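You operate a simulated robot arm through the tools that you are given. There is no shell and no other tool.

You run a simulated two-armed robot. Do the job below in one go: nothing can be reset, and whatever is moved stays where it is left.

## Task
Pick up the drier cartridge that says "No 4" from the top of the probe bench with one hand, pass it to the other hand and put it on the near end of the sample bench.

It is judged by the outcome, as a careful person would: the job done as asked, and still so three seconds after it is handed in. It fails if anything else is knocked over, pushed out of place, dropped, spilled or broken.

## Robot
Two 6-joint arms with two-finger parallel grippers on one trunk, on a base that moves. Base frame: it is fixed to the floor where the robot stands at the start and does not move with it; the origin is under the middle of the robot, x ahead of it, y to its left, z up. Lengths are in m, angles in degrees, forces in N, time in s.
The left shoulder is at the start at [0.28, 0.185, 0.805], the right one opposite. With the tool pointing down near the work surface each hand reaches from about 0.52 to 0.9 m from the robot's upright axis, wherever it stands, measured 20 degrees to its own side. Places, roughly: drier cartridge [2.5, -1.25, 0.75]; near end of the sample bench [2.8, -4.3, 0.8]. Payload 1.57 kg a hand.
Tool frame (each hand has its own): the origin (TCP) lies between the finger pads and is the grasp point; the fingertips stand 0.03 m ahead of it; z points along the fingers, y is the line along which they close. The gripper opens to 0.08 m. The fingers are 0.017 m wide and 0.012 m thick; the gripper's body (0.04 by 0.082 m) begins 0.08 m behind the TCP.
Orientation is that of the tool frame in the base frame, as [roll, pitch, yaw] about the fixed x, y, z axes, in that order (R = Rz(yaw) Ry(pitch) Rx(roll)). With the fingers straight down and closing along the base's y, the tool's x points along the base's -x, its y along +y and its z along -z.

## Interface
- The arms move only by the tool nudge_tool. It takes "left_increments", "right_increments" or both (then of equal length, played together; a hand with none holds still); each is a list of rows, each an object of numbers (a shift or turn left out is 0, a gripper value left out holds the last): "x", "y", "z": the shift along the tool's x, y, z in m; "ax", "ay", "az": the turn, a rotation vector about the tool's x, y, z in degrees; "claw": the gripper command, from -1 (fully open) to 1 (shut), values between in proportion. In form: [{"x": .., "y": .., "z": .., "ax": .., "ay": .., "az": .., "claw": ..}, ...]. A call has 1 to 20 rows; each row is the pose to reach, as a shift and turn from the pose commanded when the call began, along the tool's axes at that moment. Rows are played at 5 a second. More than 0.05 m and 8.6 degrees between two rows, or a gripper value outside its range, and nothing of the call is played. Where a pose cannot be reached the arm comes as near as it can. A force on the tool above 40 N (or 10 N above the force at the start of the call, whichever is more), or a blocked arm, ends the call early, and 0.2 s more pass. Each finger travels about 0.153 m/s and halts on what it meets, pressing with about 41 N; the grip force reading is that of the motor and also rises with nothing between the fingers. The clock runs only during rows and for 0.2 s after the last one: add rows that repeat a pose to give the fingers time. The reply holds the time, the measured pose of the TCP, the force on the tool along the base axes, the opening and the grip force, in the units named above and with some noise, with the torque about the TCP (base axes, N m) and any sound that the robot's microphone picked up, and new pictures: "views" is both (left out), scene, wrist or none (wrist: the cameras of the hands that moved).
- Cameras (640 x 400 px; columns grow to the right, rows downward): "scene" is now at [0.2455, 0.0053, 1.2632]; the picture's right is [0.07, -1.00, 0.00], its down [-0.58, -0.04, -0.82] and it looks along [0.81, 0.06, -0.58] (base axes); focal length 278 px, centre (320, 200). "left" rides on the left gripper at [0.072, 0.007, -0.122] in its tool frame; the picture's right is [-0.09, 1.00, 0.00], its down [-0.84, -0.08, -0.54] and it looks along [-0.54, -0.05, 0.84] (tool axes); focal length 238 px, centre (320, 200). "right" rides on the right gripper at [0.072, -0.007, -0.122] in its tool frame; the picture's right is [0.09, 1.00, 0.00], its down [-0.84, 0.08, -0.54] and it looks along [-0.54, 0.05, 0.84] (tool axes); focal length 238 px, centre (320, 200). There is no depth. A picture from a camera that has moved, and an enlarged one, comes with that camera's place and axes in the base frame and with its lens.
- raise_lower(by): slides the trunk up (or, below 0, down) by that many m; the arms and the scene camera ride with it, the base frame stays. It gives what a move gives, with no picture.
- roll_base(legs): drives the robot by 1 to 6 legs, each [ahead, turn to the left] in m and degrees, along the robot's own axes; the way and the turn of a leg run together, so that a leg with both is an arc; at most 1.5 m and 180 degrees a leg. The arms and the cameras ride along, it lands a little off, and it stops where it bumps. It gives what a move gives, and a new picture of the scene camera.
- turn_head(pan, tilt): turns the head with the scene camera to pan (to the left, within 86 degrees either way) and tilt (down, from -29 to 69), counted from straight ahead of the robot. It gives what a move gives, and a new picture of the scene camera.
- enlarge(camera, box): a new picture of the part [left, top, right, bottom] of that camera's present view, enlarged. It takes no simulated time.
- sign_off(): hands the job in; it is judged then, once.

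Places have to be worked out from the pictures, the camera data and where the tool is seen. Open the grippers and draw the arms clear of the work before you hand the job in, unless the task says otherwise.

The tools are called by a JSON object that holds its "fn" and its "kwargs". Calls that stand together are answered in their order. nudge_tool: Moves the arms, as the interface text tells. Its arguments: {"type":"object","properties":{"left_increments":{"type":"array","items":{"type":"object","properties":{"x":{"type":"number"},"y":{"type":"number"},"z":{"type":"number"},"ax":{"type":"number"},"ay":{"type":"number"},"az":{"type":"number"},"claw":{"type":"number"}}}},"right_increments":{"type":"array","items":{"type":"object","properties":{"x":{"type":"number"},"y":{"type":"number"},"z":{"type":"number"},"ax":{"type":"number"},"ay":{"type":"number"},"az":{"type":"number"},"claw":{"type":"number"}}}},"views":{"type":"string","enum":["both","scene","wrist","none"]}},"required":[]} The other tools are called the same way: raise_lower (by) moves the trunk up or down; roll_base (legs) drives the base; turn_head (pan, tilt) turns the head that bears the scene camera; enlarge (camera, box) takes an enlarged picture of a part of a camera's view; sign_off () hands the job in.

At the start:

```text
t: 0.0
left_ee_pos: [0.5579, 0.2446, 1.1013]
left_ee_rot: [-180.0, 0.0, -180.0]
left_wrist_force: [0.5, -0.9, 1.0]
left_moment: [-0.01, 0.02, 0.01]
left_width: 0.0801
left_gripper_force: 0.1
right_ee_pos: [0.5748, -0.202, 1.022]
right_ee_rot: [-180.0, -0.1, 180.0]
right_wrist_force: [0.3, 0.3, 1.0]
right_moment: [0.01, 0.0, 0.04]
right_width: 0.0799
right_gripper_force: 0.0
trunk travel left (down, up): [-0.5, 0.49]
robot x, y, heading: [0.0011, 0.0006, -0.2]
head pan, tilt (commanded): [4.3, 35.3]
```

scene: 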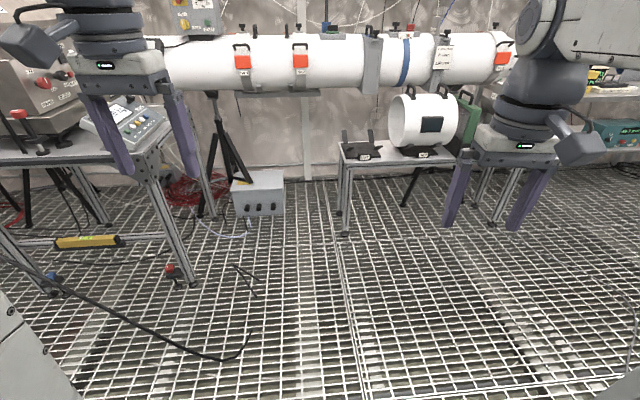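
right: 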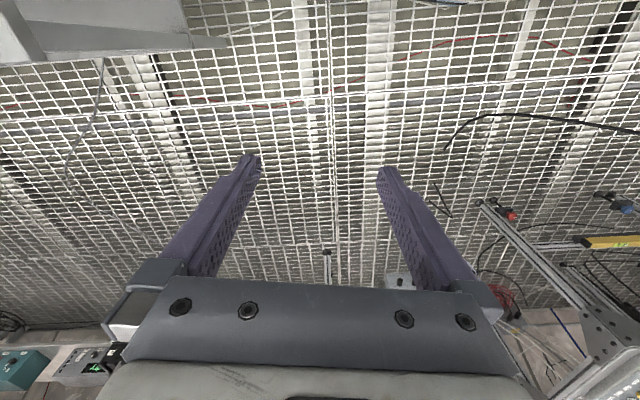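
left: 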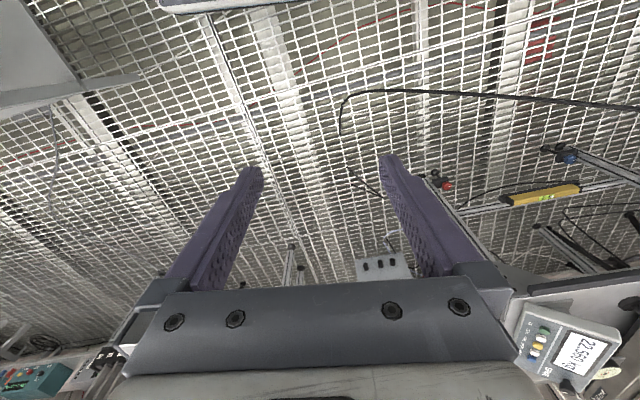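

The first picture shows a tube along the far wall and a bench on the left; the probe bench should be ahead and to the right. I turn the head right to look toward the cartridge at about [2.5, -1.25, 0.75].

{"fn": "turn_head", "kwargs": {"pan": -27, "tilt": 15}}

```text
t: 1.0
left_ee_pos: [0.5574, 0.2447, 1.1013]
left_ee_rot: [-180.0, 0.0, 180.0]
left_wrist_force: [-0.1, 0.1, 0.1]
left_moment: [0.01, -0.04, 0.04]
left_width: 0.0798
left_gripper_force: 0.1
right_ee_pos: [0.5753, -0.202, 1.0231]
right_ee_rot: [-180.0, 0.0, -180.0]
right_wrist_force: [0.3, -0.8, 0.1]
right_moment: [-0.04, -0.04, -0.02]
right_width: 0.0799
right_gripper_force: 0.1
trunk travel left (down, up): [-0.5, 0.49]
robot x, y, heading: [-0.0012, 0.0048, -0.1]
head pan, tilt (commanded): [-27.0, 15.0]
camera scene: at [0.2411, -0.0435, 1.2957], right [-0.45, -0.89, 0.0], down [-0.23, 0.12, -0.97], along [0.86, -0.44, -0.26], focal length 278 px, centre (320, 200)
```

scene: 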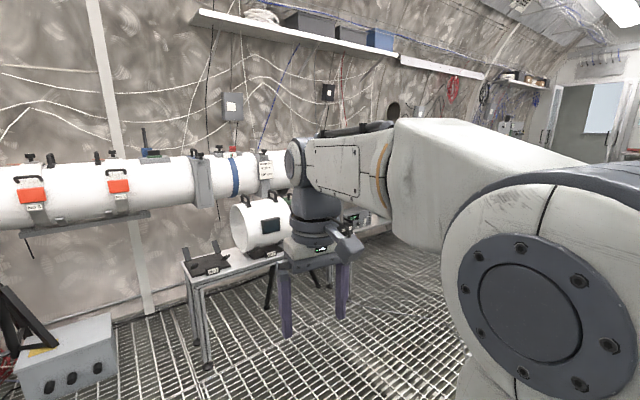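

The right arm hides much of the view, but the small bench with the white cylinder is about where the cartridge should be. I enlarge both that area and the far right part.

{"fn": "enlarge", "kwargs": {"camera": "scene", "box": [160, 140, 400, 290]}}

{"fn": "enlarge", "kwargs": {"camera": "scene", "box": [440, 40, 640, 165]}}

```text
2.67 times, centred on (280, 215) of scene
camera zoom: at [0.2411, -0.0435, 1.2957], right [-0.45, -0.89, 0.0], down [-0.23, 0.12, -0.97], along [0.86, -0.44, -0.26], focal length 742 px, centre (427, 160)
```

zoom: 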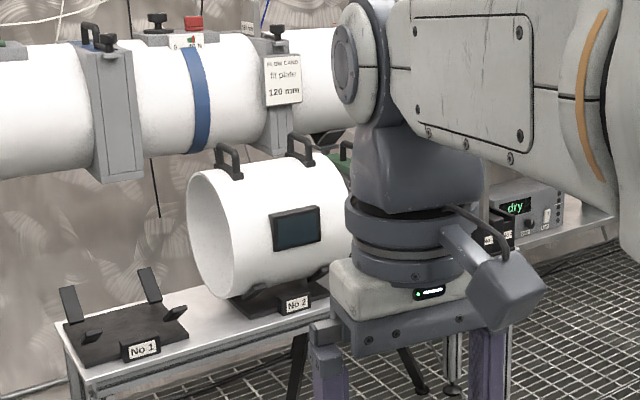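

```text
3.20 times, centred on (540, 102) of scene
camera zoom: at [0.2411, -0.0435, 1.2957], right [-0.45, -0.89, 0.0], down [-0.23, 0.12, -0.97], along [0.86, -0.44, -0.26], focal length 890 px, centre (-384, 512)
```

zoom: 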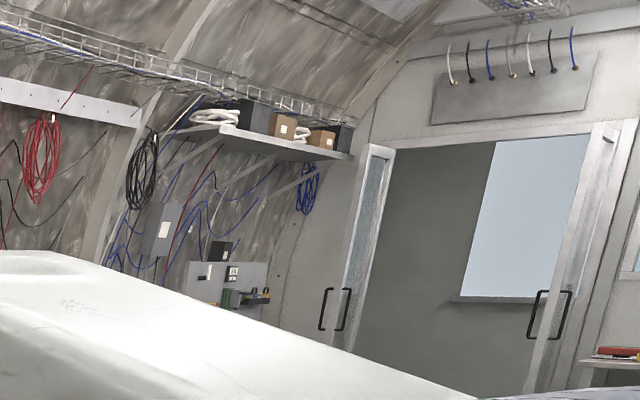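

The bench carries cradles marked No 1 and No 2, and an instrument reading "dry" with dark blocks stands behind the right arm. I turn the base to the right so that the bench lies between the arms, and look straight ahead.

{"fn": "roll_base", "kwargs": {"legs": [[0, -30]]}}

{"fn": "turn_head", "kwargs": {"pan": 0, "tilt": 12}}

```text
t: 2.8
left_ee_pos: [0.6061, -0.0666, 1.1023]
left_ee_rot: [180.0, 0.0, 150.0]
left_wrist_force: [0.6, 0.1, 0.1]
left_moment: [0.01, 0.0, 0.0]
left_width: 0.0797
left_gripper_force: 0.1
right_ee_pos: [0.3977, -0.4607, 1.023]
right_ee_rot: [180.0, 0.1, 150.1]
right_wrist_force: [-0.5, -0.5, 0.0]
right_moment: [0.03, -0.02, 0.0]
right_width: 0.0797
right_gripper_force: 0.1
trunk travel left (down, up): [-0.5, 0.49]
robot x, y, heading: [0.0014, -0.0022, -29.9]
head pan, tilt (commanded): [-27.0, 15.0]
camera scene: at [0.1874, -0.1594, 1.2957], right [-0.84, -0.55, 0.0], down [-0.14, 0.22, -0.97], along [0.53, -0.81, -0.26], focal length 278 px, centre (320, 200)
```

scene: 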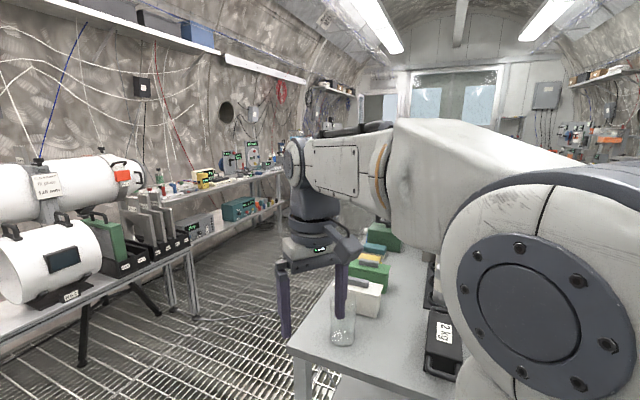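

```text
t: 3.7
left_ee_pos: [0.6059, -0.0658, 1.1016]
left_ee_rot: [-179.9, 0.0, 150.0]
left_wrist_force: [0.0, 0.0, 0.0]
left_moment: [0.03, 0.04, -0.03]
left_width: 0.0803
left_gripper_force: 0.0
right_ee_pos: [0.3974, -0.4615, 1.0235]
right_ee_rot: [-179.9, -0.1, 150.1]
right_wrist_force: [0.0, 0.2, -0.5]
right_moment: [0.03, 0.0, -0.02]
right_width: 0.0801
right_gripper_force: 0.1
trunk travel left (down, up): [-0.5, 0.49]
robot x, y, heading: [-0.0006, 0.0005, -29.7]
head pan, tilt (commanded): [0.0, 12.0]
camera scene: at [0.2172, -0.1278, 1.3006], right [-0.5, -0.87, 0.0], down [-0.18, 0.1, -0.98], along [0.85, -0.49, -0.21], focal length 278 px, centre (320, 200)
```

scene: 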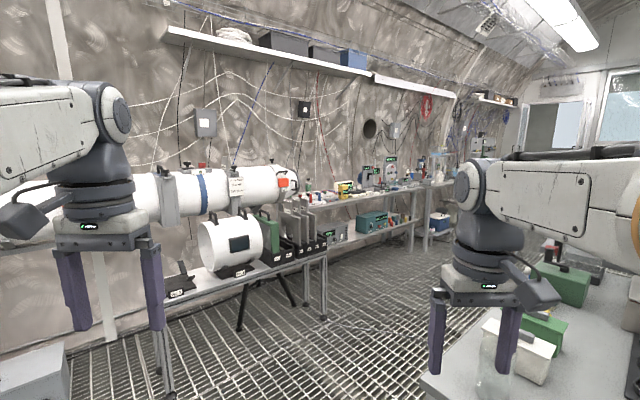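

Now the probe bench is in clear view with several labelled pieces, and another bench is close on the right under the right hand. I enlarge the probe bench.

{"fn": "enlarge", "kwargs": {"camera": "scene", "box": [160, 180, 340, 300]}}

{"fn": "enlarge", "kwargs": {"camera": "scene", "box": [320, 130, 470, 270]}}

{"fn": "enlarge", "kwargs": {"camera": "scene", "box": [400, 200, 640, 400]}}

```text
3.33 times, centred on (250, 240) of scene
camera zoom: at [0.2172, -0.1278, 1.3006], right [-0.5, -0.87, 0.0], down [-0.18, 0.1, -0.98], along [0.85, -0.49, -0.21], focal length 928 px, centre (553, 67)
```

zoom: 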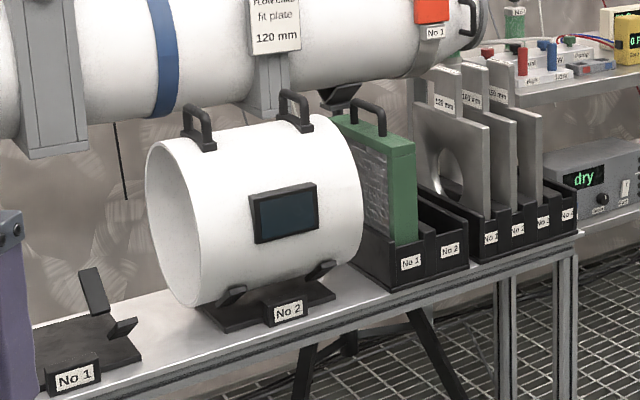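

```text
2.86 times, centred on (395, 200) of scene
camera zoom: at [0.2172, -0.1278, 1.3006], right [-0.5, -0.87, 0.0], down [-0.18, 0.1, -0.98], along [0.85, -0.49, -0.21], focal length 795 px, centre (106, 200)
```

zoom: 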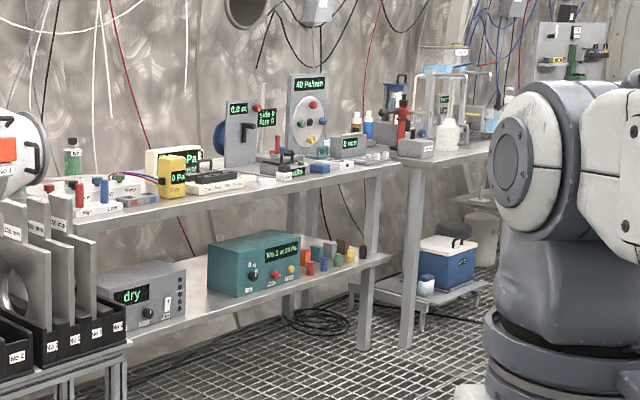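

```text
2.00 times, centred on (520, 300) of scene
camera zoom: at [0.2172, -0.1278, 1.3006], right [-0.5, -0.87, 0.0], down [-0.18, 0.1, -0.98], along [0.85, -0.49, -0.21], focal length 556 px, centre (-80, 0)
```

zoom: 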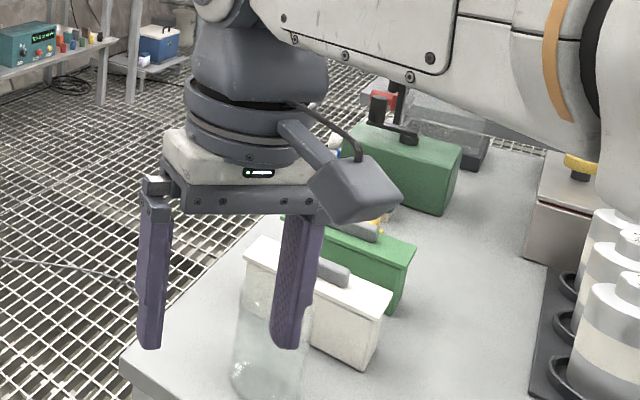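

The drier cartridge may be the bottle of green beads at the near end of the instrument bench beyond the slotted racks; I need to get closer to read labels. A bench corner stands about [0.5, -0.65] on my right, so I first turn back to heading 0, drive ahead, then turn right.

{"fn": "roll_base", "kwargs": {"legs": [[0, 30], [0.9, 0], [0, -45]]}}

```text
t: 12.0
left_ee_pos: [1.4685, -0.2448, 1.1024]
left_ee_rot: [180.0, 0.1, 134.0]
left_wrist_force: [-0.8, -0.3, -0.3]
left_moment: [-0.03, -0.03, -0.03]
left_width: 0.08
left_gripper_force: 0.0
right_ee_pos: [1.1586, -0.5671, 1.0225]
right_ee_rot: [180.0, 0.0, 133.9]
right_wrist_force: [1.0, -1.0, -0.4]
right_moment: [0.01, 0.05, 0.01]
right_width: 0.0799
right_gripper_force: 0.1
trunk travel left (down, up): [-0.5, 0.49]
robot x, y, heading: [0.9049, -0.016, -46.1]
head pan, tilt (commanded): [0.0, 12.0]
camera scene: at [1.0777, -0.1966, 1.3006], right [-0.72, -0.69, 0.0], down [-0.14, 0.15, -0.98], along [0.68, -0.71, -0.21], focal length 278 px, centre (320, 200)
```

scene: 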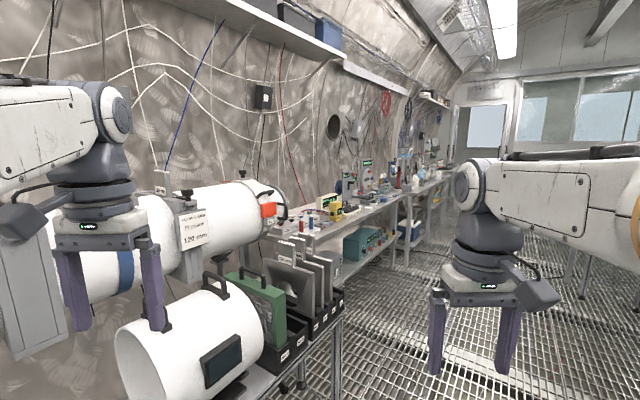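

The rig and the instrument bench are now nearer. I enlarge the instrument bench to look for the cartridges and their labels.

{"fn": "enlarge", "kwargs": {"camera": "scene", "box": [250, 140, 410, 240]}}

{"fn": "enlarge", "kwargs": {"camera": "scene", "box": [190, 220, 350, 370]}}

{"fn": "enlarge", "kwargs": {"camera": "scene", "box": [360, 100, 470, 260]}}

```text
4.00 times, centred on (330, 190) of scene
camera zoom: at [1.0777, -0.1966, 1.3006], right [-0.72, -0.69, 0.0], down [-0.14, 0.15, -0.98], along [0.68, -0.71, -0.21], focal length 1113 px, centre (280, 240)
```

zoom: 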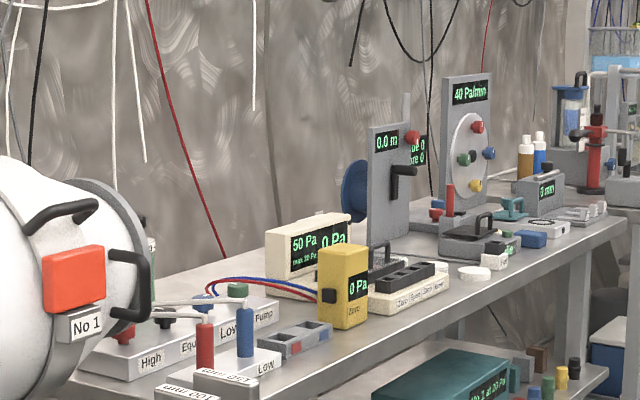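

```text
2.67 times, centred on (270, 295) of scene
camera zoom: at [1.0777, -0.1966, 1.3006], right [-0.72, -0.69, 0.0], down [-0.14, 0.15, -0.98], along [0.68, -0.71, -0.21], focal length 742 px, centre (453, -53)
```

zoom: 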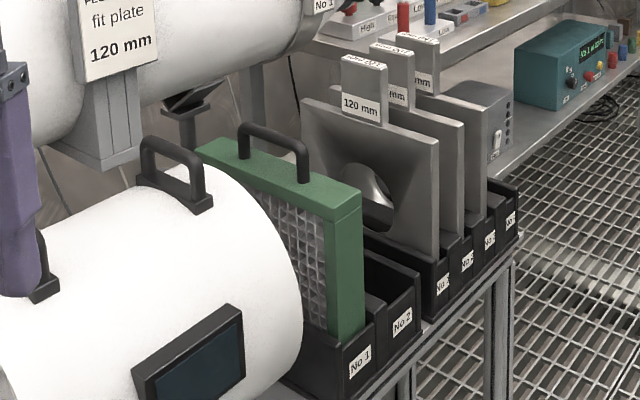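

```text
2.50 times, centred on (415, 180) of scene
camera zoom: at [1.0777, -0.1966, 1.3006], right [-0.72, -0.69, 0.0], down [-0.14, 0.15, -0.98], along [0.68, -0.71, -0.21], focal length 696 px, centre (82, 250)
```

zoom: 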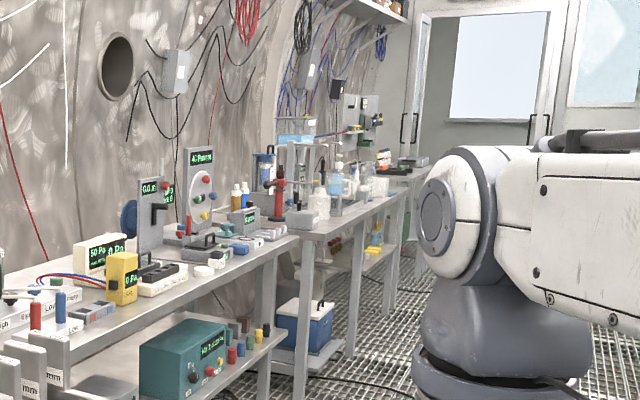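

The bottle with green beads and a green cap sits behind the tube's end at about [2.34, -1.23], matching the given cartridge place; the next bench beyond is the sample bench. I drive down the aisle clear of the rack bench and turn to face the probe bench head-on.

{"fn": "roll_base", "kwargs": {"legs": [[0, -44], [1.4, 0], [0, 85]]}}

```text
t: 18.3
left_ee_pos: [1.0483, -1.3999, 1.1094]
left_ee_rot: [176.1, 0.6, 88.4]
left_wrist_force: [1.0, 0.7, -1.2]
left_moment: [-0.01, 0.08, -0.01]
left_width: 0.0799
left_gripper_force: 0.1
right_ee_pos: [0.6382, -1.4204, 1.0104]
right_ee_rot: [168.7, 4.0, 87.7]
right_wrist_force: [99.2, 15.6, 73.2]
right_moment: [-0.55, -0.29, 0.58]
right_width: 0.0001
right_gripper_force: 0.0
trunk travel left (down, up): [-0.5, 0.49]
robot x, y, heading: [0.8948, -0.8434, -87.2]
head pan, tilt (commanded): [0.0, 12.0]
stopped in leg 2: the robot was blocked; the commanded pose is now the measured one
camera scene: at [0.9376, -1.0945, 1.3055], right [-1.0, -0.05, 0.03], down [-0.04, 0.2, -0.98], along [0.04, -0.98, -0.21], focal length 278 px, centre (320, 200)
```

scene: 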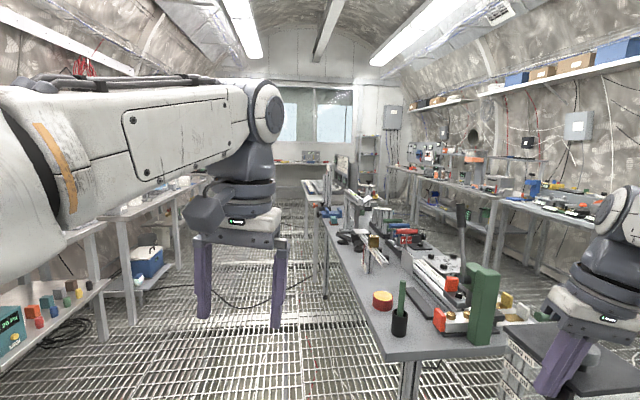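

The right hand has bumped something by the central bench (99 N on it). I back straight off to relieve it and then look at what it touched.

{"fn": "roll_base", "kwargs": {"legs": [[-0.25, 0]]}}

```text
t: 20.2
left_ee_pos: [1.0476, -1.1484, 1.1059]
left_ee_rot: [176.2, 0.3, 89.4]
left_wrist_force: [0.3, -0.5, -0.4]
left_moment: [-0.01, -0.01, 0.0]
left_width: 0.0798
left_gripper_force: 0.2
right_ee_pos: [0.61, -1.1635, 0.9994]
right_ee_rot: [174.5, 1.5, 89.2]
right_wrist_force: [-0.1, -0.8, -0.6]
right_moment: [0.03, 0.02, 0.03]
right_width: 0.0799
right_gripper_force: 0.0
trunk travel left (down, up): [-0.5, 0.49]
robot x, y, heading: [0.8878, -0.589, -87.8]
head pan, tilt (commanded): [0.0, 12.0]
camera scene: at [0.8921, -0.8447, 1.3006], right [-1.0, -0.04, 0.0], down [-0.01, 0.21, -0.98], along [0.04, -0.98, -0.21], focal length 278 px, centre (320, 200)
```

scene: 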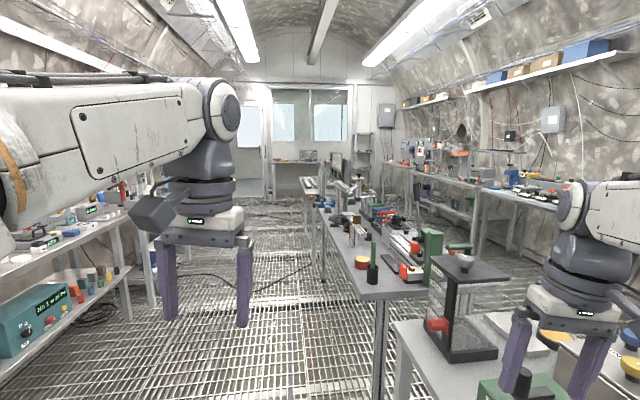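

The right hand is free again. I enlarge the right side to see the frame on the bench end that it touched and whether anything was displaced.

{"fn": "enlarge", "kwargs": {"camera": "scene", "box": [380, 220, 640, 400]}}

{"fn": "enlarge", "kwargs": {"camera": "right", "box": [0, 0, 640, 400]}}

```text
2.22 times, centred on (510, 310) of scene
camera zoom: at [0.8921, -0.8447, 1.3006], right [-1.0, -0.04, 0.0], down [-0.01, 0.21, -0.98], along [0.04, -0.98, -0.21], focal length 618 px, centre (-102, -44)
```

zoom: 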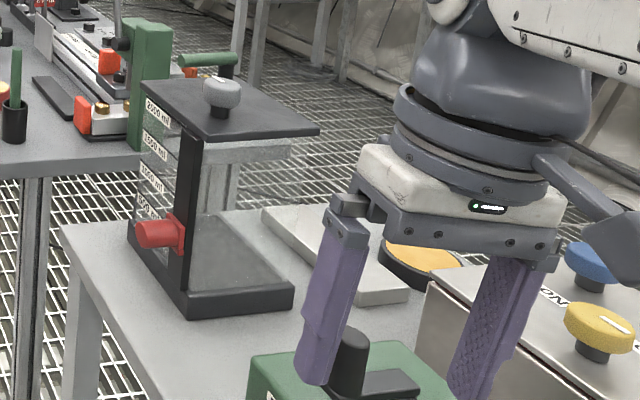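

```text
1.00 times, centred on (320, 200) of right (not enlarged: the box is as wide or as high as the picture)
camera zoom: at [0.5932, -1.0887, 1.1174], right [0.99, 0.08, 0.09], down [0.01, -0.82, 0.57], along [0.12, -0.56, -0.82], focal length 238 px, centre (320, 200)
```

zoom: 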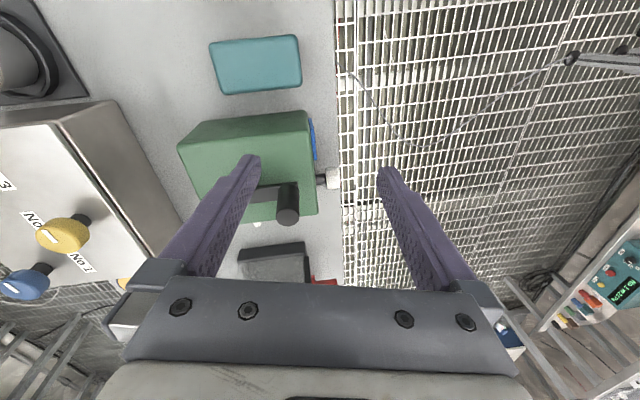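

The tank with the graduated glass is upright and lines up with its bench, so it seems to have held; the whole room stands turned about 10° to my frame, so the bench edge came closer than I reckoned. I turn left so the hands swing away from this bench, then move off toward the middle of the aisle.

{"fn": "roll_base", "kwargs": {"legs": [[0, 28]]}}

{"fn": "raise_lower", "kwargs": {"by": 0.15}}

{"fn": "turn_head", "kwargs": {"pan": -35, "tilt": 35}}

```text
t: 22.0
left_ee_pos: [1.2913, -1.0057, 1.106]
left_ee_rot: [176.2, 0.3, 117.4]
left_wrist_force: [0.0, -0.3, 0.4]
left_moment: [-0.02, -0.01, 0.01]
left_width: 0.0796
left_gripper_force: 0.0
right_ee_pos: [0.9131, -1.2245, 0.9984]
right_ee_rot: [174.6, 1.5, 117.3]
right_wrist_force: [0.0, 0.5, 0.2]
right_moment: [-0.01, 0.04, 0.01]
right_width: 0.0801
right_gripper_force: 0.0
trunk travel left (down, up): [-0.5, 0.49]
robot x, y, heading: [0.8805, -0.5873, -59.4]
head pan, tilt (commanded): [0.0, 12.0]
camera scene: at [1.0103, -0.8099, 1.3006], right [-0.86, -0.51, 0.0], down [-0.11, 0.18, -0.98], along [0.5, -0.84, -0.21], focal length 278 px, centre (320, 200)
```

scene: 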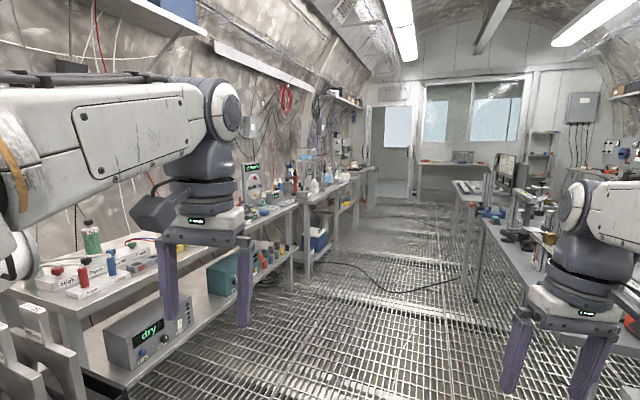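

```text
t: 23.7
left_ee_pos: [1.2899, -1.006, 1.2565]
left_ee_rot: [176.2, 0.3, 117.5]
left_wrist_force: [0.0, 0.9, 1.1]
left_moment: [0.01, 0.0, -0.01]
left_width: 0.0802
left_gripper_force: 0.1
right_ee_pos: [0.9129, -1.2256, 1.1491]
right_ee_rot: [174.6, 1.5, 117.2]
right_wrist_force: [-0.9, 0.1, -0.7]
right_moment: [-0.01, 0.0, -0.02]
right_width: 0.0801
right_gripper_force: 0.1
trunk travel left (down, up): [-0.65, 0.34]
robot x, y, heading: [0.8833, -0.5904, -59.5]
head pan, tilt (commanded): [0.0, 12.0]
```

```text
t: 24.7
left_ee_pos: [1.2906, -1.0057, 1.256]
left_ee_rot: [176.2, 0.3, 117.4]
left_wrist_force: [0.4, 0.6, -0.8]
left_moment: [0.01, 0.0, -0.05]
left_width: 0.0802
left_gripper_force: 0.1
right_ee_pos: [0.9132, -1.2244, 1.1492]
right_ee_rot: [174.6, 1.6, 117.3]
right_wrist_force: [0.6, 0.4, 0.3]
right_moment: [0.04, 0.0, 0.01]
right_width: 0.0797
right_gripper_force: 0.1
trunk travel left (down, up): [-0.65, 0.34]
robot x, y, heading: [0.8871, -0.5908, -59.3]
head pan, tilt (commanded): [-35.0, 35.0]
camera scene: at [0.9562, -0.8173, 1.4138], right [-1.0, 0.08, 0.0], down [0.04, 0.57, -0.82], along [-0.06, -0.82, -0.57], focal length 278 px, centre (320, 200)
```

scene: 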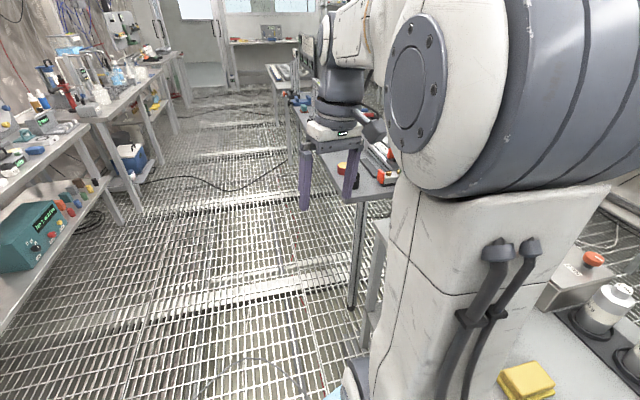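

The bottle of green beads stands near the near end of the probe bench. I drive into the aisle along the present heading, which keeps both hands clear, and look toward the bottle.

{"fn": "roll_base", "kwargs": {"legs": [[0.75, 0]]}}

{"fn": "turn_head", "kwargs": {"pan": 50, "tilt": 25}}

```text
t: 28.8
left_ee_pos: [1.6729, -1.6442, 1.2559]
left_ee_rot: [176.3, 0.2, 117.8]
left_wrist_force: [0.2, 0.1, -0.5]
left_moment: [-0.03, 0.0, -0.04]
left_width: 0.0798
left_gripper_force: 0.0
right_ee_pos: [1.2962, -1.8652, 1.1501]
right_ee_rot: [174.5, 1.5, 117.6]
right_wrist_force: [-0.4, -0.1, 0.2]
right_moment: [-0.01, 0.0, 0.0]
right_width: 0.0799
right_gripper_force: 0.1
trunk travel left (down, up): [-0.65, 0.34]
robot x, y, heading: [1.2626, -1.2332, -59.6]
head pan, tilt (commanded): [-35.0, 35.0]
camera scene: at [1.3366, -1.4575, 1.4138], right [-1.0, 0.07, 0.0], down [0.04, 0.57, -0.82], along [-0.06, -0.82, -0.57], focal length 278 px, centre (320, 200)
```

scene: 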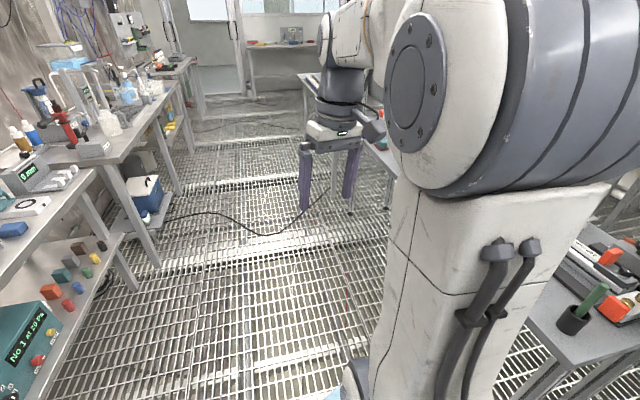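

```text
t: 30.4
left_ee_pos: [1.6712, -1.6435, 1.2573]
left_ee_rot: [176.2, 0.3, 117.8]
left_wrist_force: [0.2, -0.1, 1.2]
left_moment: [-0.02, -0.01, 0.03]
left_width: 0.08
left_gripper_force: 0.1
right_ee_pos: [1.2958, -1.8659, 1.1488]
right_ee_rot: [174.5, 1.5, 117.6]
right_wrist_force: [1.4, -0.6, -0.3]
right_moment: [-0.01, -0.06, -0.01]
right_width: 0.08
right_gripper_force: 0.0
trunk travel left (down, up): [-0.65, 0.34]
robot x, y, heading: [1.2631, -1.2349, -59.3]
head pan, tilt (commanded): [50.0, 25.0]
camera scene: at [1.4341, -1.3846, 1.4295], right [-0.16, -0.99, 0.0], down [-0.42, 0.07, -0.91], along [0.89, -0.15, -0.42], focal length 278 px, centre (320, 200)
```

scene: 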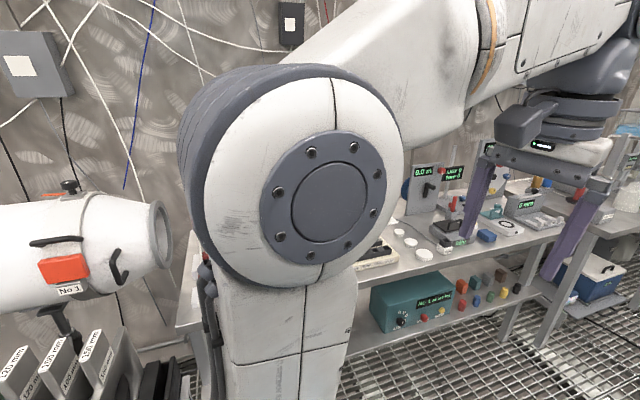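

The left shoulder blocks the line to the bottle. I turn the base left to face the bench; the hands stay about 0.3 m short of it at this stand.

{"fn": "roll_base", "kwargs": {"legs": [[0, 55]]}}

{"fn": "turn_head", "kwargs": {"pan": 0, "tilt": 25}}

```text
t: 33.2
left_ee_pos: [1.8361, -1.1302, 1.2569]
left_ee_rot: [176.2, 0.3, 173.1]
left_wrist_force: [0.5, -0.1, 0.4]
left_moment: [0.0, 0.0, 0.0]
left_width: 0.0798
left_gripper_force: 0.1
right_ee_pos: [1.8037, -1.5667, 1.1474]
right_ee_rot: [174.6, 1.5, 172.8]
right_wrist_force: [0.5, -0.1, 0.0]
right_moment: [-0.02, -0.01, -0.01]
right_width: 0.0801
right_gripper_force: 0.0
trunk travel left (down, up): [-0.65, 0.34]
robot x, y, heading: [1.2639, -1.23, -3.8]
head pan, tilt (commanded): [50.0, 25.0]
camera scene: at [1.4848, -1.1767, 1.4295], right [0.72, -0.69, 0.0], down [-0.29, -0.3, -0.91], along [0.63, 0.65, -0.42], focal length 278 px, centre (320, 200)
```

scene: 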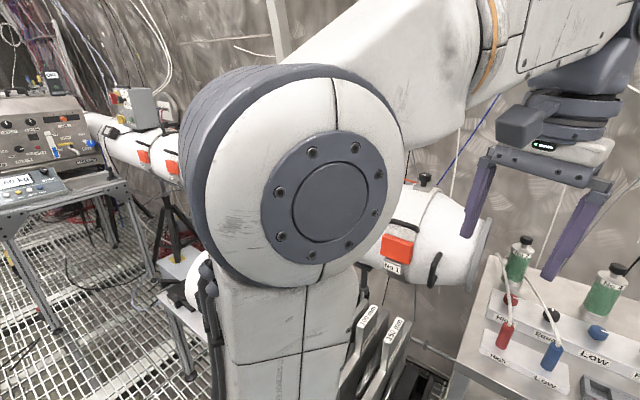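

```text
t: 34.4
left_ee_pos: [1.8354, -1.1297, 1.2559]
left_ee_rot: [176.3, 0.3, 173.0]
left_wrist_force: [0.1, 1.1, 0.9]
left_moment: [0.04, -0.05, 0.02]
left_width: 0.08
left_gripper_force: 0.1
right_ee_pos: [1.8031, -1.5655, 1.1488]
right_ee_rot: [174.6, 1.5, 172.8]
right_wrist_force: [0.9, -0.2, -0.5]
right_moment: [0.02, -0.01, -0.03]
right_width: 0.0802
right_gripper_force: 0.2
trunk travel left (down, up): [-0.65, 0.34]
robot x, y, heading: [1.2629, -1.2296, -3.8]
head pan, tilt (commanded): [0.0, 25.0]
camera scene: at [1.5129, -1.2492, 1.4295], right [-0.07, -1.0, 0.0], down [-0.42, 0.03, -0.91], along [0.9, -0.06, -0.42], focal length 278 px, centre (320, 200)
```

scene: 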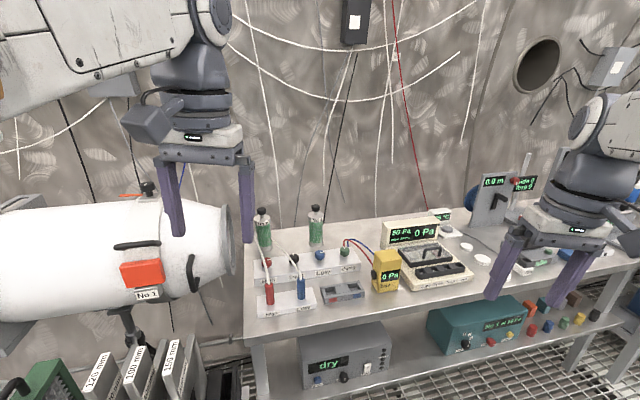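

Two bead bottles stand behind the manifold block at the near end of the probe bench. I enlarge them to read the labels.

{"fn": "enlarge", "kwargs": {"camera": "scene", "box": [240, 195, 350, 265]}}

{"fn": "enlarge", "kwargs": {"camera": "scene", "box": [230, 190, 430, 330]}}

{"fn": "enlarge", "kwargs": {"camera": "scene", "box": [420, 170, 640, 310]}}

```text
5.71 times, centred on (295, 230) of scene
camera zoom: at [1.5129, -1.2492, 1.4295], right [-0.07, -1.0, 0.0], down [-0.42, 0.03, -0.91], along [0.9, -0.06, -0.42], focal length 1590 px, centre (463, 29)
```

zoom: 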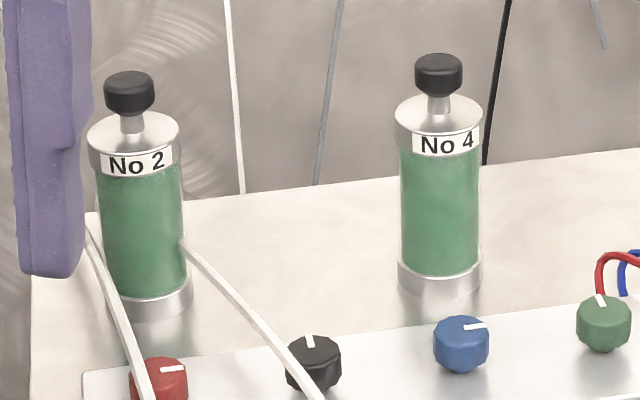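

```text
2.86 times, centred on (330, 260) of scene
camera zoom: at [1.5129, -1.2492, 1.4295], right [-0.07, -1.0, 0.0], down [-0.42, 0.03, -0.91], along [0.9, -0.06, -0.42], focal length 795 px, centre (291, 29)
```

zoom: 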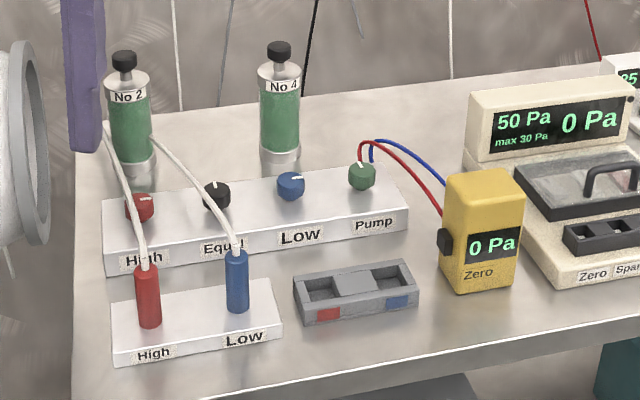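

```text
2.86 times, centred on (530, 240) of scene
camera zoom: at [1.5129, -1.2492, 1.4295], right [-0.07, -1.0, 0.0], down [-0.42, 0.03, -0.91], along [0.9, -0.06, -0.42], focal length 795 px, centre (-280, 86)
```

zoom: 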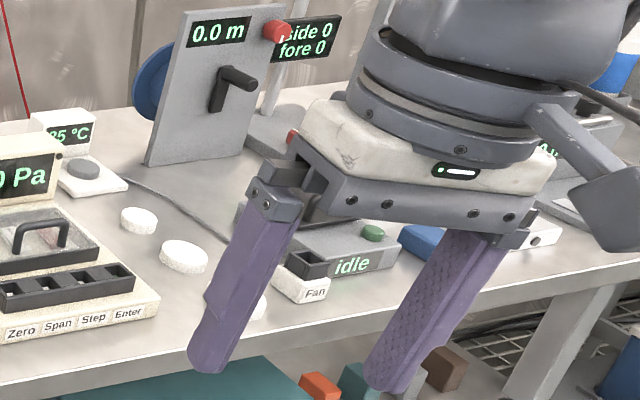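

The label on the right bottle reads "No 4"; its knob is at about [2.49, -1.30, 0.94], the bench top at z≈0.765 and the bench front edge at x≈2.1. Before driving nearer I look down to learn how far my base reaches forward.

{"fn": "turn_head", "kwargs": {"pan": 0, "tilt": 69}}

```text
t: 35.5
left_ee_pos: [1.8366, -1.1298, 1.2561]
left_ee_rot: [176.1, 0.3, 172.9]
left_wrist_force: [-0.9, -0.4, 0.7]
left_moment: [0.02, 0.01, 0.02]
left_width: 0.08
left_gripper_force: 0.1
right_ee_pos: [1.8034, -1.5655, 1.149]
right_ee_rot: [174.7, 1.5, 172.8]
right_wrist_force: [0.1, 0.8, -0.7]
right_moment: [0.03, 0.02, 0.01]
right_width: 0.0801
right_gripper_force: 0.1
trunk travel left (down, up): [-0.65, 0.34]
robot x, y, heading: [1.2639, -1.2305, -3.6]
head pan, tilt (commanded): [0.0, 68.8]
camera scene: at [1.4768, -1.2468, 1.3701], right [-0.07, -1.0, 0.0], down [-0.93, 0.06, -0.36], along [0.36, -0.02, -0.93], focal length 278 px, centre (320, 200)
```

scene: 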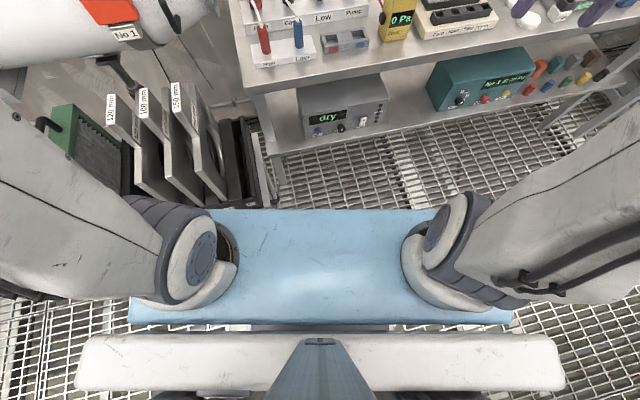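

The shoulder carriage reaches about 0.37 m ahead of the axis and 0.32 m to each side. I go to a stand-off point near [1.37, -1.71], turn square to the bench (heading about 6°), and raise the trunk a bit more for reach.

{"fn": "raise_lower", "kwargs": {"by": 0.12}}

{"fn": "roll_base", "kwargs": {"legs": [[0, -73], [0.49, 0], [0, 82.6]]}}

{"fn": "turn_head", "kwargs": {"pan": 15, "tilt": 30}}

```text
t: 37.0
left_ee_pos: [1.8362, -1.1308, 1.3766]
left_ee_rot: [176.2, 0.3, 173.0]
left_wrist_force: [0.5, 0.3, -0.3]
left_moment: [-0.03, 0.0, -0.02]
left_width: 0.08
left_gripper_force: 0.0
right_ee_pos: [1.8036, -1.5662, 1.2691]
right_ee_rot: [174.6, 1.5, 172.8]
right_wrist_force: [-0.2, 0.0, 0.1]
right_moment: [0.0, 0.01, -0.03]
right_width: 0.08
right_gripper_force: 0.0
trunk travel left (down, up): [-0.77, 0.22]
robot x, y, heading: [1.2637, -1.23, -3.8]
head pan, tilt (commanded): [0.0, 68.8]
```

```text
t: 46.6
left_ee_pos: [1.9247, -1.5575, 1.3766]
left_ee_rot: [176.2, 0.2, 179.1]
left_wrist_force: [0.3, -0.3, -0.5]
left_moment: [-0.03, 0.02, -0.01]
left_width: 0.08
left_gripper_force: 0.1
right_ee_pos: [1.9388, -1.9926, 1.2689]
right_ee_rot: [174.5, 1.4, 178.9]
right_wrist_force: [-0.1, 0.1, 0.4]
right_moment: [-0.05, 0.0, 0.0]
right_width: 0.0802
right_gripper_force: 0.0
trunk travel left (down, up): [-0.77, 0.22]
robot x, y, heading: [1.3666, -1.7155, 2.0]
head pan, tilt (commanded): [0.0, 68.8]
camera scene: at [1.5792, -1.7094, 1.4901], right [0.04, -1.0, 0.0], down [-0.93, -0.04, -0.36], along [0.36, 0.01, -0.93], focal length 278 px, centre (320, 200)
```

scene: 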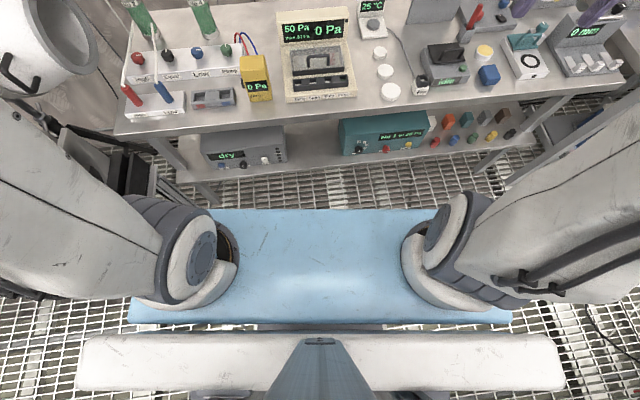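

```text
t: 47.6
left_ee_pos: [1.9242, -1.5541, 1.3759]
left_ee_rot: [176.2, 0.4, 179.1]
left_wrist_force: [0.9, -0.5, -0.2]
left_moment: [-0.03, 0.0, -0.01]
left_width: 0.0803
left_gripper_force: 0.0
right_ee_pos: [1.938, -1.9939, 1.268]
right_ee_rot: [174.7, 1.5, 178.9]
right_wrist_force: [0.0, 0.0, -0.3]
right_moment: [0.0, -0.02, 0.01]
right_width: 0.08
right_gripper_force: 0.0
trunk travel left (down, up): [-0.77, 0.22]
robot x, y, heading: [1.364, -1.7178, 2.3]
head pan, tilt (commanded): [15.0, 30.0]
camera scene: at [1.6097, -1.6848, 1.5415], right [0.3, -0.96, 0.0], down [-0.48, -0.15, -0.87], along [0.83, 0.26, -0.5], focal length 278 px, centre (320, 200)
```

scene: 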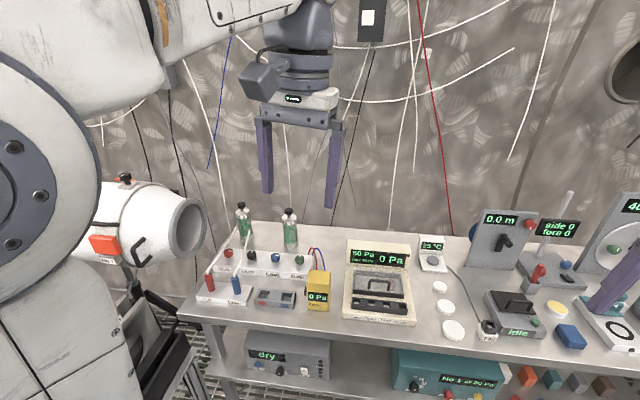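

The cartridge's knob works out again at about [2.49, -1.29, 0.94]. I turn a few degrees left and drive straight at the bench by 0.27 m, keeping the carriage clear of its edge.

{"fn": "roll_base", "kwargs": {"legs": [[0, 4.5], [0.27, 0]]}}

{"fn": "turn_head", "kwargs": {"pan": 0, "tilt": 69}}

```text
t: 50.0
left_ee_pos: [2.1749, -1.4804, 1.376]
left_ee_rot: [176.2, 0.3, -176.3]
left_wrist_force: [-0.2, 0.4, -0.3]
left_moment: [0.0, 0.0, 0.01]
left_width: 0.0802
left_gripper_force: 0.0
right_ee_pos: [2.2233, -1.9135, 1.2693]
right_ee_rot: [174.6, 1.5, -176.5]
right_wrist_force: [-0.5, 0.4, -0.1]
right_moment: [0.01, -0.01, 0.06]
right_width: 0.0799
right_gripper_force: 0.1
trunk travel left (down, up): [-0.77, 0.22]
robot x, y, heading: [1.6326, -1.681, 6.9]
head pan, tilt (commanded): [15.0, 30.0]
camera scene: at [1.8712, -1.6333, 1.5416], right [0.37, -0.93, 0.0], down [-0.46, -0.19, -0.87], along [0.8, 0.32, -0.5], focal length 278 px, centre (320, 200)
```

scene: 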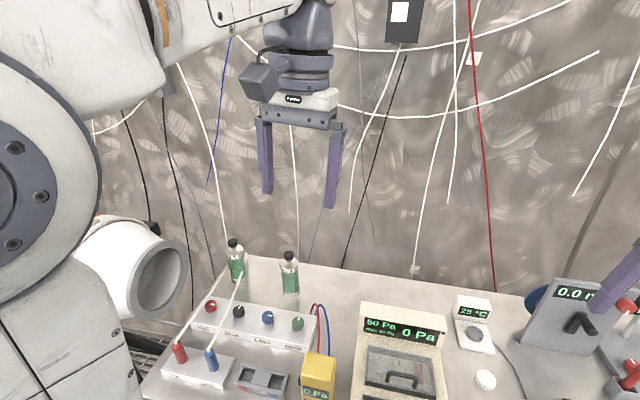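

```text
t: 51.0
left_ee_pos: [2.1753, -1.4789, 1.3766]
left_ee_rot: [176.2, 0.3, -176.4]
left_wrist_force: [0.2, 0.2, 0.3]
left_moment: [-0.03, -0.03, 0.01]
left_width: 0.08
left_gripper_force: 0.1
right_ee_pos: [2.2237, -1.9139, 1.2691]
right_ee_rot: [174.7, 1.5, -176.5]
right_wrist_force: [1.2, -0.6, -0.2]
right_moment: [-0.02, -0.03, 0.03]
right_width: 0.08
right_gripper_force: 0.1
trunk travel left (down, up): [-0.77, 0.22]
robot x, y, heading: [1.6286, -1.6864, 7.3]
head pan, tilt (commanded): [0.0, 68.8]
camera scene: at [1.8432, -1.6602, 1.4901], right [0.12, -0.99, 0.0], down [-0.93, -0.11, -0.36], along [0.36, 0.04, -0.93], focal length 278 px, centre (320, 200)
```

scene: 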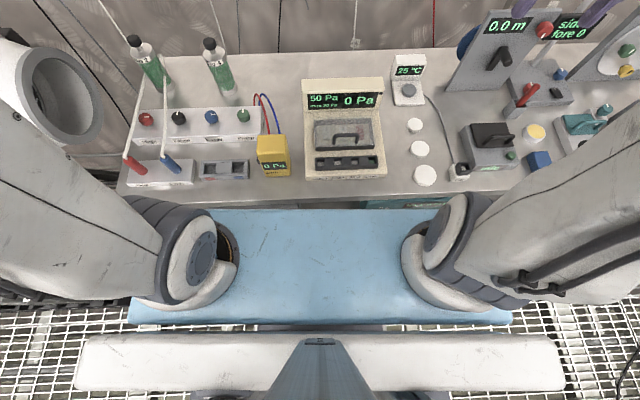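

I stand at [1.63, -1.69] facing the bench at 7°; the cartridge is about 0.90 m ahead and 0.28 m left. First I set both hands straight down and in line with my heading, then open a bit of a check on reach.

{"fn": "nudge_tool", "kwargs": {"left_increments": [{"ax": 2, "ay": 0.2, "az": -1.8, "claw": -1}, {"ax": 3.8, "ay": 0.3, "az": -3.7, "claw": -1}, {"ax": 3.8, "ay": 0.3, "az": -3.7, "claw": -1}], "right_increments": [{"ax": 2.6, "ay": 0.8, "az": -1.9, "claw": -1}, {"ax": 5.3, "ay": 1.5, "az": -3.8, "claw": -1}, {"ax": 5.3, "ay": 1.5, "az": -3.8, "claw": -1}], "views": "none"}}

{"fn": "turn_head", "kwargs": {"pan": 25, "tilt": 30}}

```text
t: 51.9
left_ee_pos: [2.1751, -1.4795, 1.3771]
left_ee_rot: [180.0, 0.1, -172.6]
left_wrist_force: [0.5, -0.4, -0.7]
left_moment: [0.01, -0.01, 0.03]
left_width: 0.0801
left_gripper_force: 0.0
right_ee_pos: [2.2226, -1.9145, 1.2682]
right_ee_rot: [180.0, 0.1, -172.7]
right_wrist_force: [0.4, 0.1, -0.2]
right_moment: [0.05, 0.0, 0.0]
right_width: 0.0797
right_gripper_force: 0.0
trunk travel left (down, up): [-0.77, 0.22]
robot x, y, heading: [1.6296, -1.6824, 6.7]
head pan, tilt (commanded): [0.0, 68.8]
```

```text
t: 52.9
left_ee_pos: [2.1743, -1.4801, 1.377]
left_ee_rot: [-179.9, 0.3, -172.6]
left_wrist_force: [-0.1, -0.1, -1.2]
left_moment: [0.02, 0.02, 0.03]
left_width: 0.0798
left_gripper_force: 0.0
right_ee_pos: [2.2239, -1.9138, 1.2673]
right_ee_rot: [180.0, 0.2, -172.7]
right_wrist_force: [0.3, 0.0, 0.4]
right_moment: [0.01, 0.0, 0.02]
right_width: 0.0801
right_gripper_force: 0.1
trunk travel left (down, up): [-0.77, 0.22]
robot x, y, heading: [1.6292, -1.6855, 6.9]
head pan, tilt (commanded): [25.0, 30.0]
camera scene: at [1.8644, -1.6192, 1.5415], right [0.53, -0.85, 0.0], down [-0.43, -0.26, -0.87], along [0.74, 0.46, -0.5], focal length 278 px, centre (320, 200)
```

scene: 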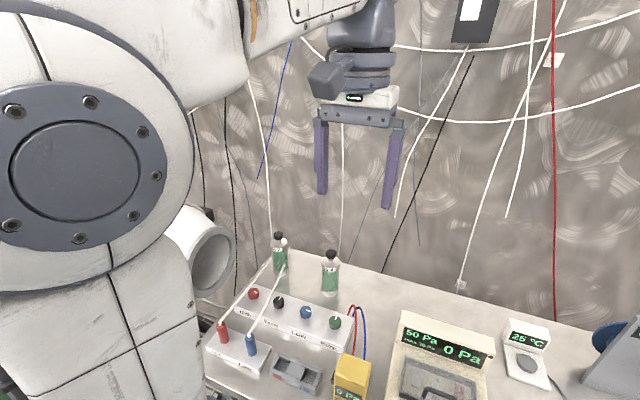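

Both hands are level. I bring the open left hand over to a point above the cartridge at about z 1.18 to test the reach, watching both cameras.

{"fn": "nudge_tool", "kwargs": {"left_increments": [{"x": -0.033, "y": 0.015, "z": 0.0197}, {"x": -0.0665, "y": 0.0304, "z": 0.0394}, {"x": -0.0998, "y": 0.0456, "z": 0.0591}, {"x": -0.133, "y": 0.0608, "z": 0.0788}, {"x": -0.166, "y": 0.076, "z": 0.0985}, {"x": -0.1995, "y": 0.0912, "z": 0.118}, {"x": -0.2328, "y": 0.1064, "z": 0.138}, {"x": -0.266, "y": 0.1216, "z": 0.1576}, {"x": -0.2993, "y": 0.1368, "z": 0.1773}, {"x": -0.3325, "y": 0.152, "z": 0.197}, {"x": -0.3325, "y": 0.152, "z": 0.197}], "views": "both"}}

```text
t: 55.3
left_ee_pos: [2.446, -1.3005, 1.1735]
left_ee_rot: [-180.0, 0.1, -172.6]
left_wrist_force: [-0.1, -1.0, -0.5]
left_moment: [0.0, 0.03, -0.01]
left_width: 0.08
left_gripper_force: 0.1
left hand out of reach, approached as far as the arm can: row 9, 10, 11
right_ee_pos: [2.2242, -1.9142, 1.268]
right_ee_rot: [-180.0, 0.1, -172.7]
right_wrist_force: [0.1, -0.1, -1.0]
right_moment: [0.0, -0.01, -0.01]
right_width: 0.0802
right_gripper_force: 0.1
trunk travel left (down, up): [-0.77, 0.22]
robot x, y, heading: [1.629, -1.6866, 6.9]
head pan, tilt (commanded): [25.0, 30.0]
camera scene: at [1.8646, -1.6192, 1.5415], right [0.53, -0.85, 0.0], down [-0.42, -0.26, -0.87], along [0.74, 0.46, -0.5], focal length 278 px, centre (320, 200)
camera left: at [2.3731, -1.3026, 1.2946], right [-0.04, 1.0, 0.0], down [0.84, 0.03, 0.54], along [0.54, 0.02, -0.84], focal length 238 px, centre (320, 200)
```

scene: 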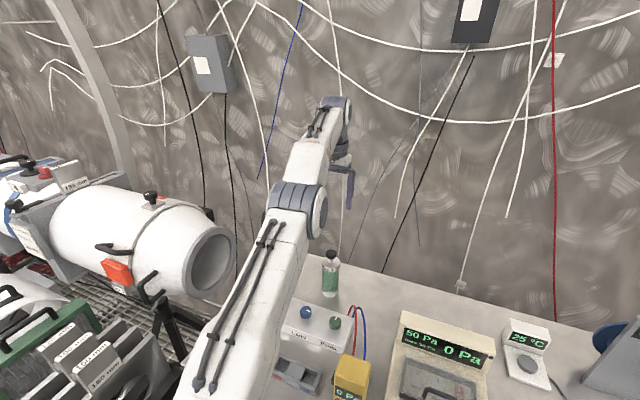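
left: 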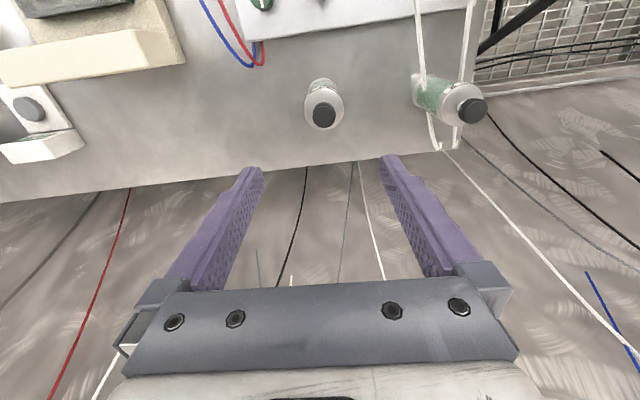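

The arm stops about 4 cm short of my first target, but the wrist camera suggests the cartridge is a little nearer, around x 2.45. I enlarge both views to measure it more exactly.

{"fn": "enlarge", "kwargs": {"camera": "left", "box": [260, 60, 500, 160]}}

{"fn": "enlarge", "kwargs": {"camera": "scene", "box": [270, 230, 390, 320]}}

```text
2.67 times, centred on (380, 110) of left
camera zoom: at [2.3731, -1.3026, 1.2946], right [-0.04, 1.0, 0.0], down [0.84, 0.03, 0.54], along [0.54, 0.02, -0.84], focal length 636 px, centre (160, 440)
```

zoom: 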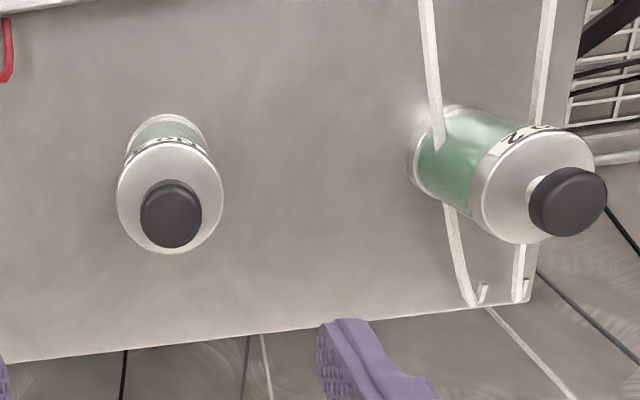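

```text
4.44 times, centred on (330, 275) of scene
camera zoom: at [1.8646, -1.6192, 1.5415], right [0.53, -0.85, 0.0], down [-0.42, -0.26, -0.87], along [0.74, 0.46, -0.5], focal length 1237 px, centre (276, -133)
```

zoom: 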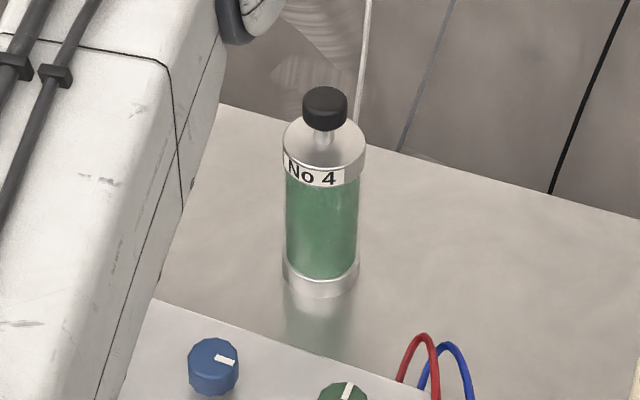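

Combining both views, the knob's top centre is at about [2.447, -1.296, 0.974], the knob spans z 0.951–0.974 and the collar top is at 0.931. The hand is already nearly above it; I lower 5 cm to see where the commanded pose stands.

{"fn": "nudge_tool", "kwargs": {"left_increments": [{"z": 0.025}, {"z": 0.05}, {"z": 0.05}], "views": "wrist"}}

```text
t: 56.1
left_ee_pos: [2.4464, -1.3004, 1.1224]
left_ee_rot: [180.0, 0.2, -172.6]
left_wrist_force: [0.0, 0.5, 0.4]
left_moment: [0.0, 0.01, 0.02]
left_width: 0.0801
left_gripper_force: 0.0
right_ee_pos: [2.2229, -1.9145, 1.2692]
right_ee_rot: [-180.0, 0.1, -172.6]
right_wrist_force: [0.6, -0.2, -0.3]
right_moment: [0.02, 0.0, 0.02]
right_width: 0.0801
right_gripper_force: 0.2
trunk travel left (down, up): [-0.77, 0.22]
robot x, y, heading: [1.6299, -1.6843, 6.8]
head pan, tilt (commanded): [25.0, 30.0]
camera left: at [2.3735, -1.3019, 1.2444], right [-0.04, 1.0, 0.0], down [0.84, 0.03, 0.54], along [0.54, 0.02, -0.84], focal length 238 px, centre (320, 200)
```

left: 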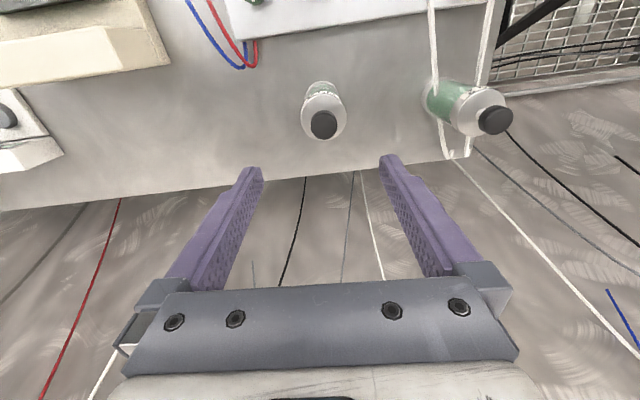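

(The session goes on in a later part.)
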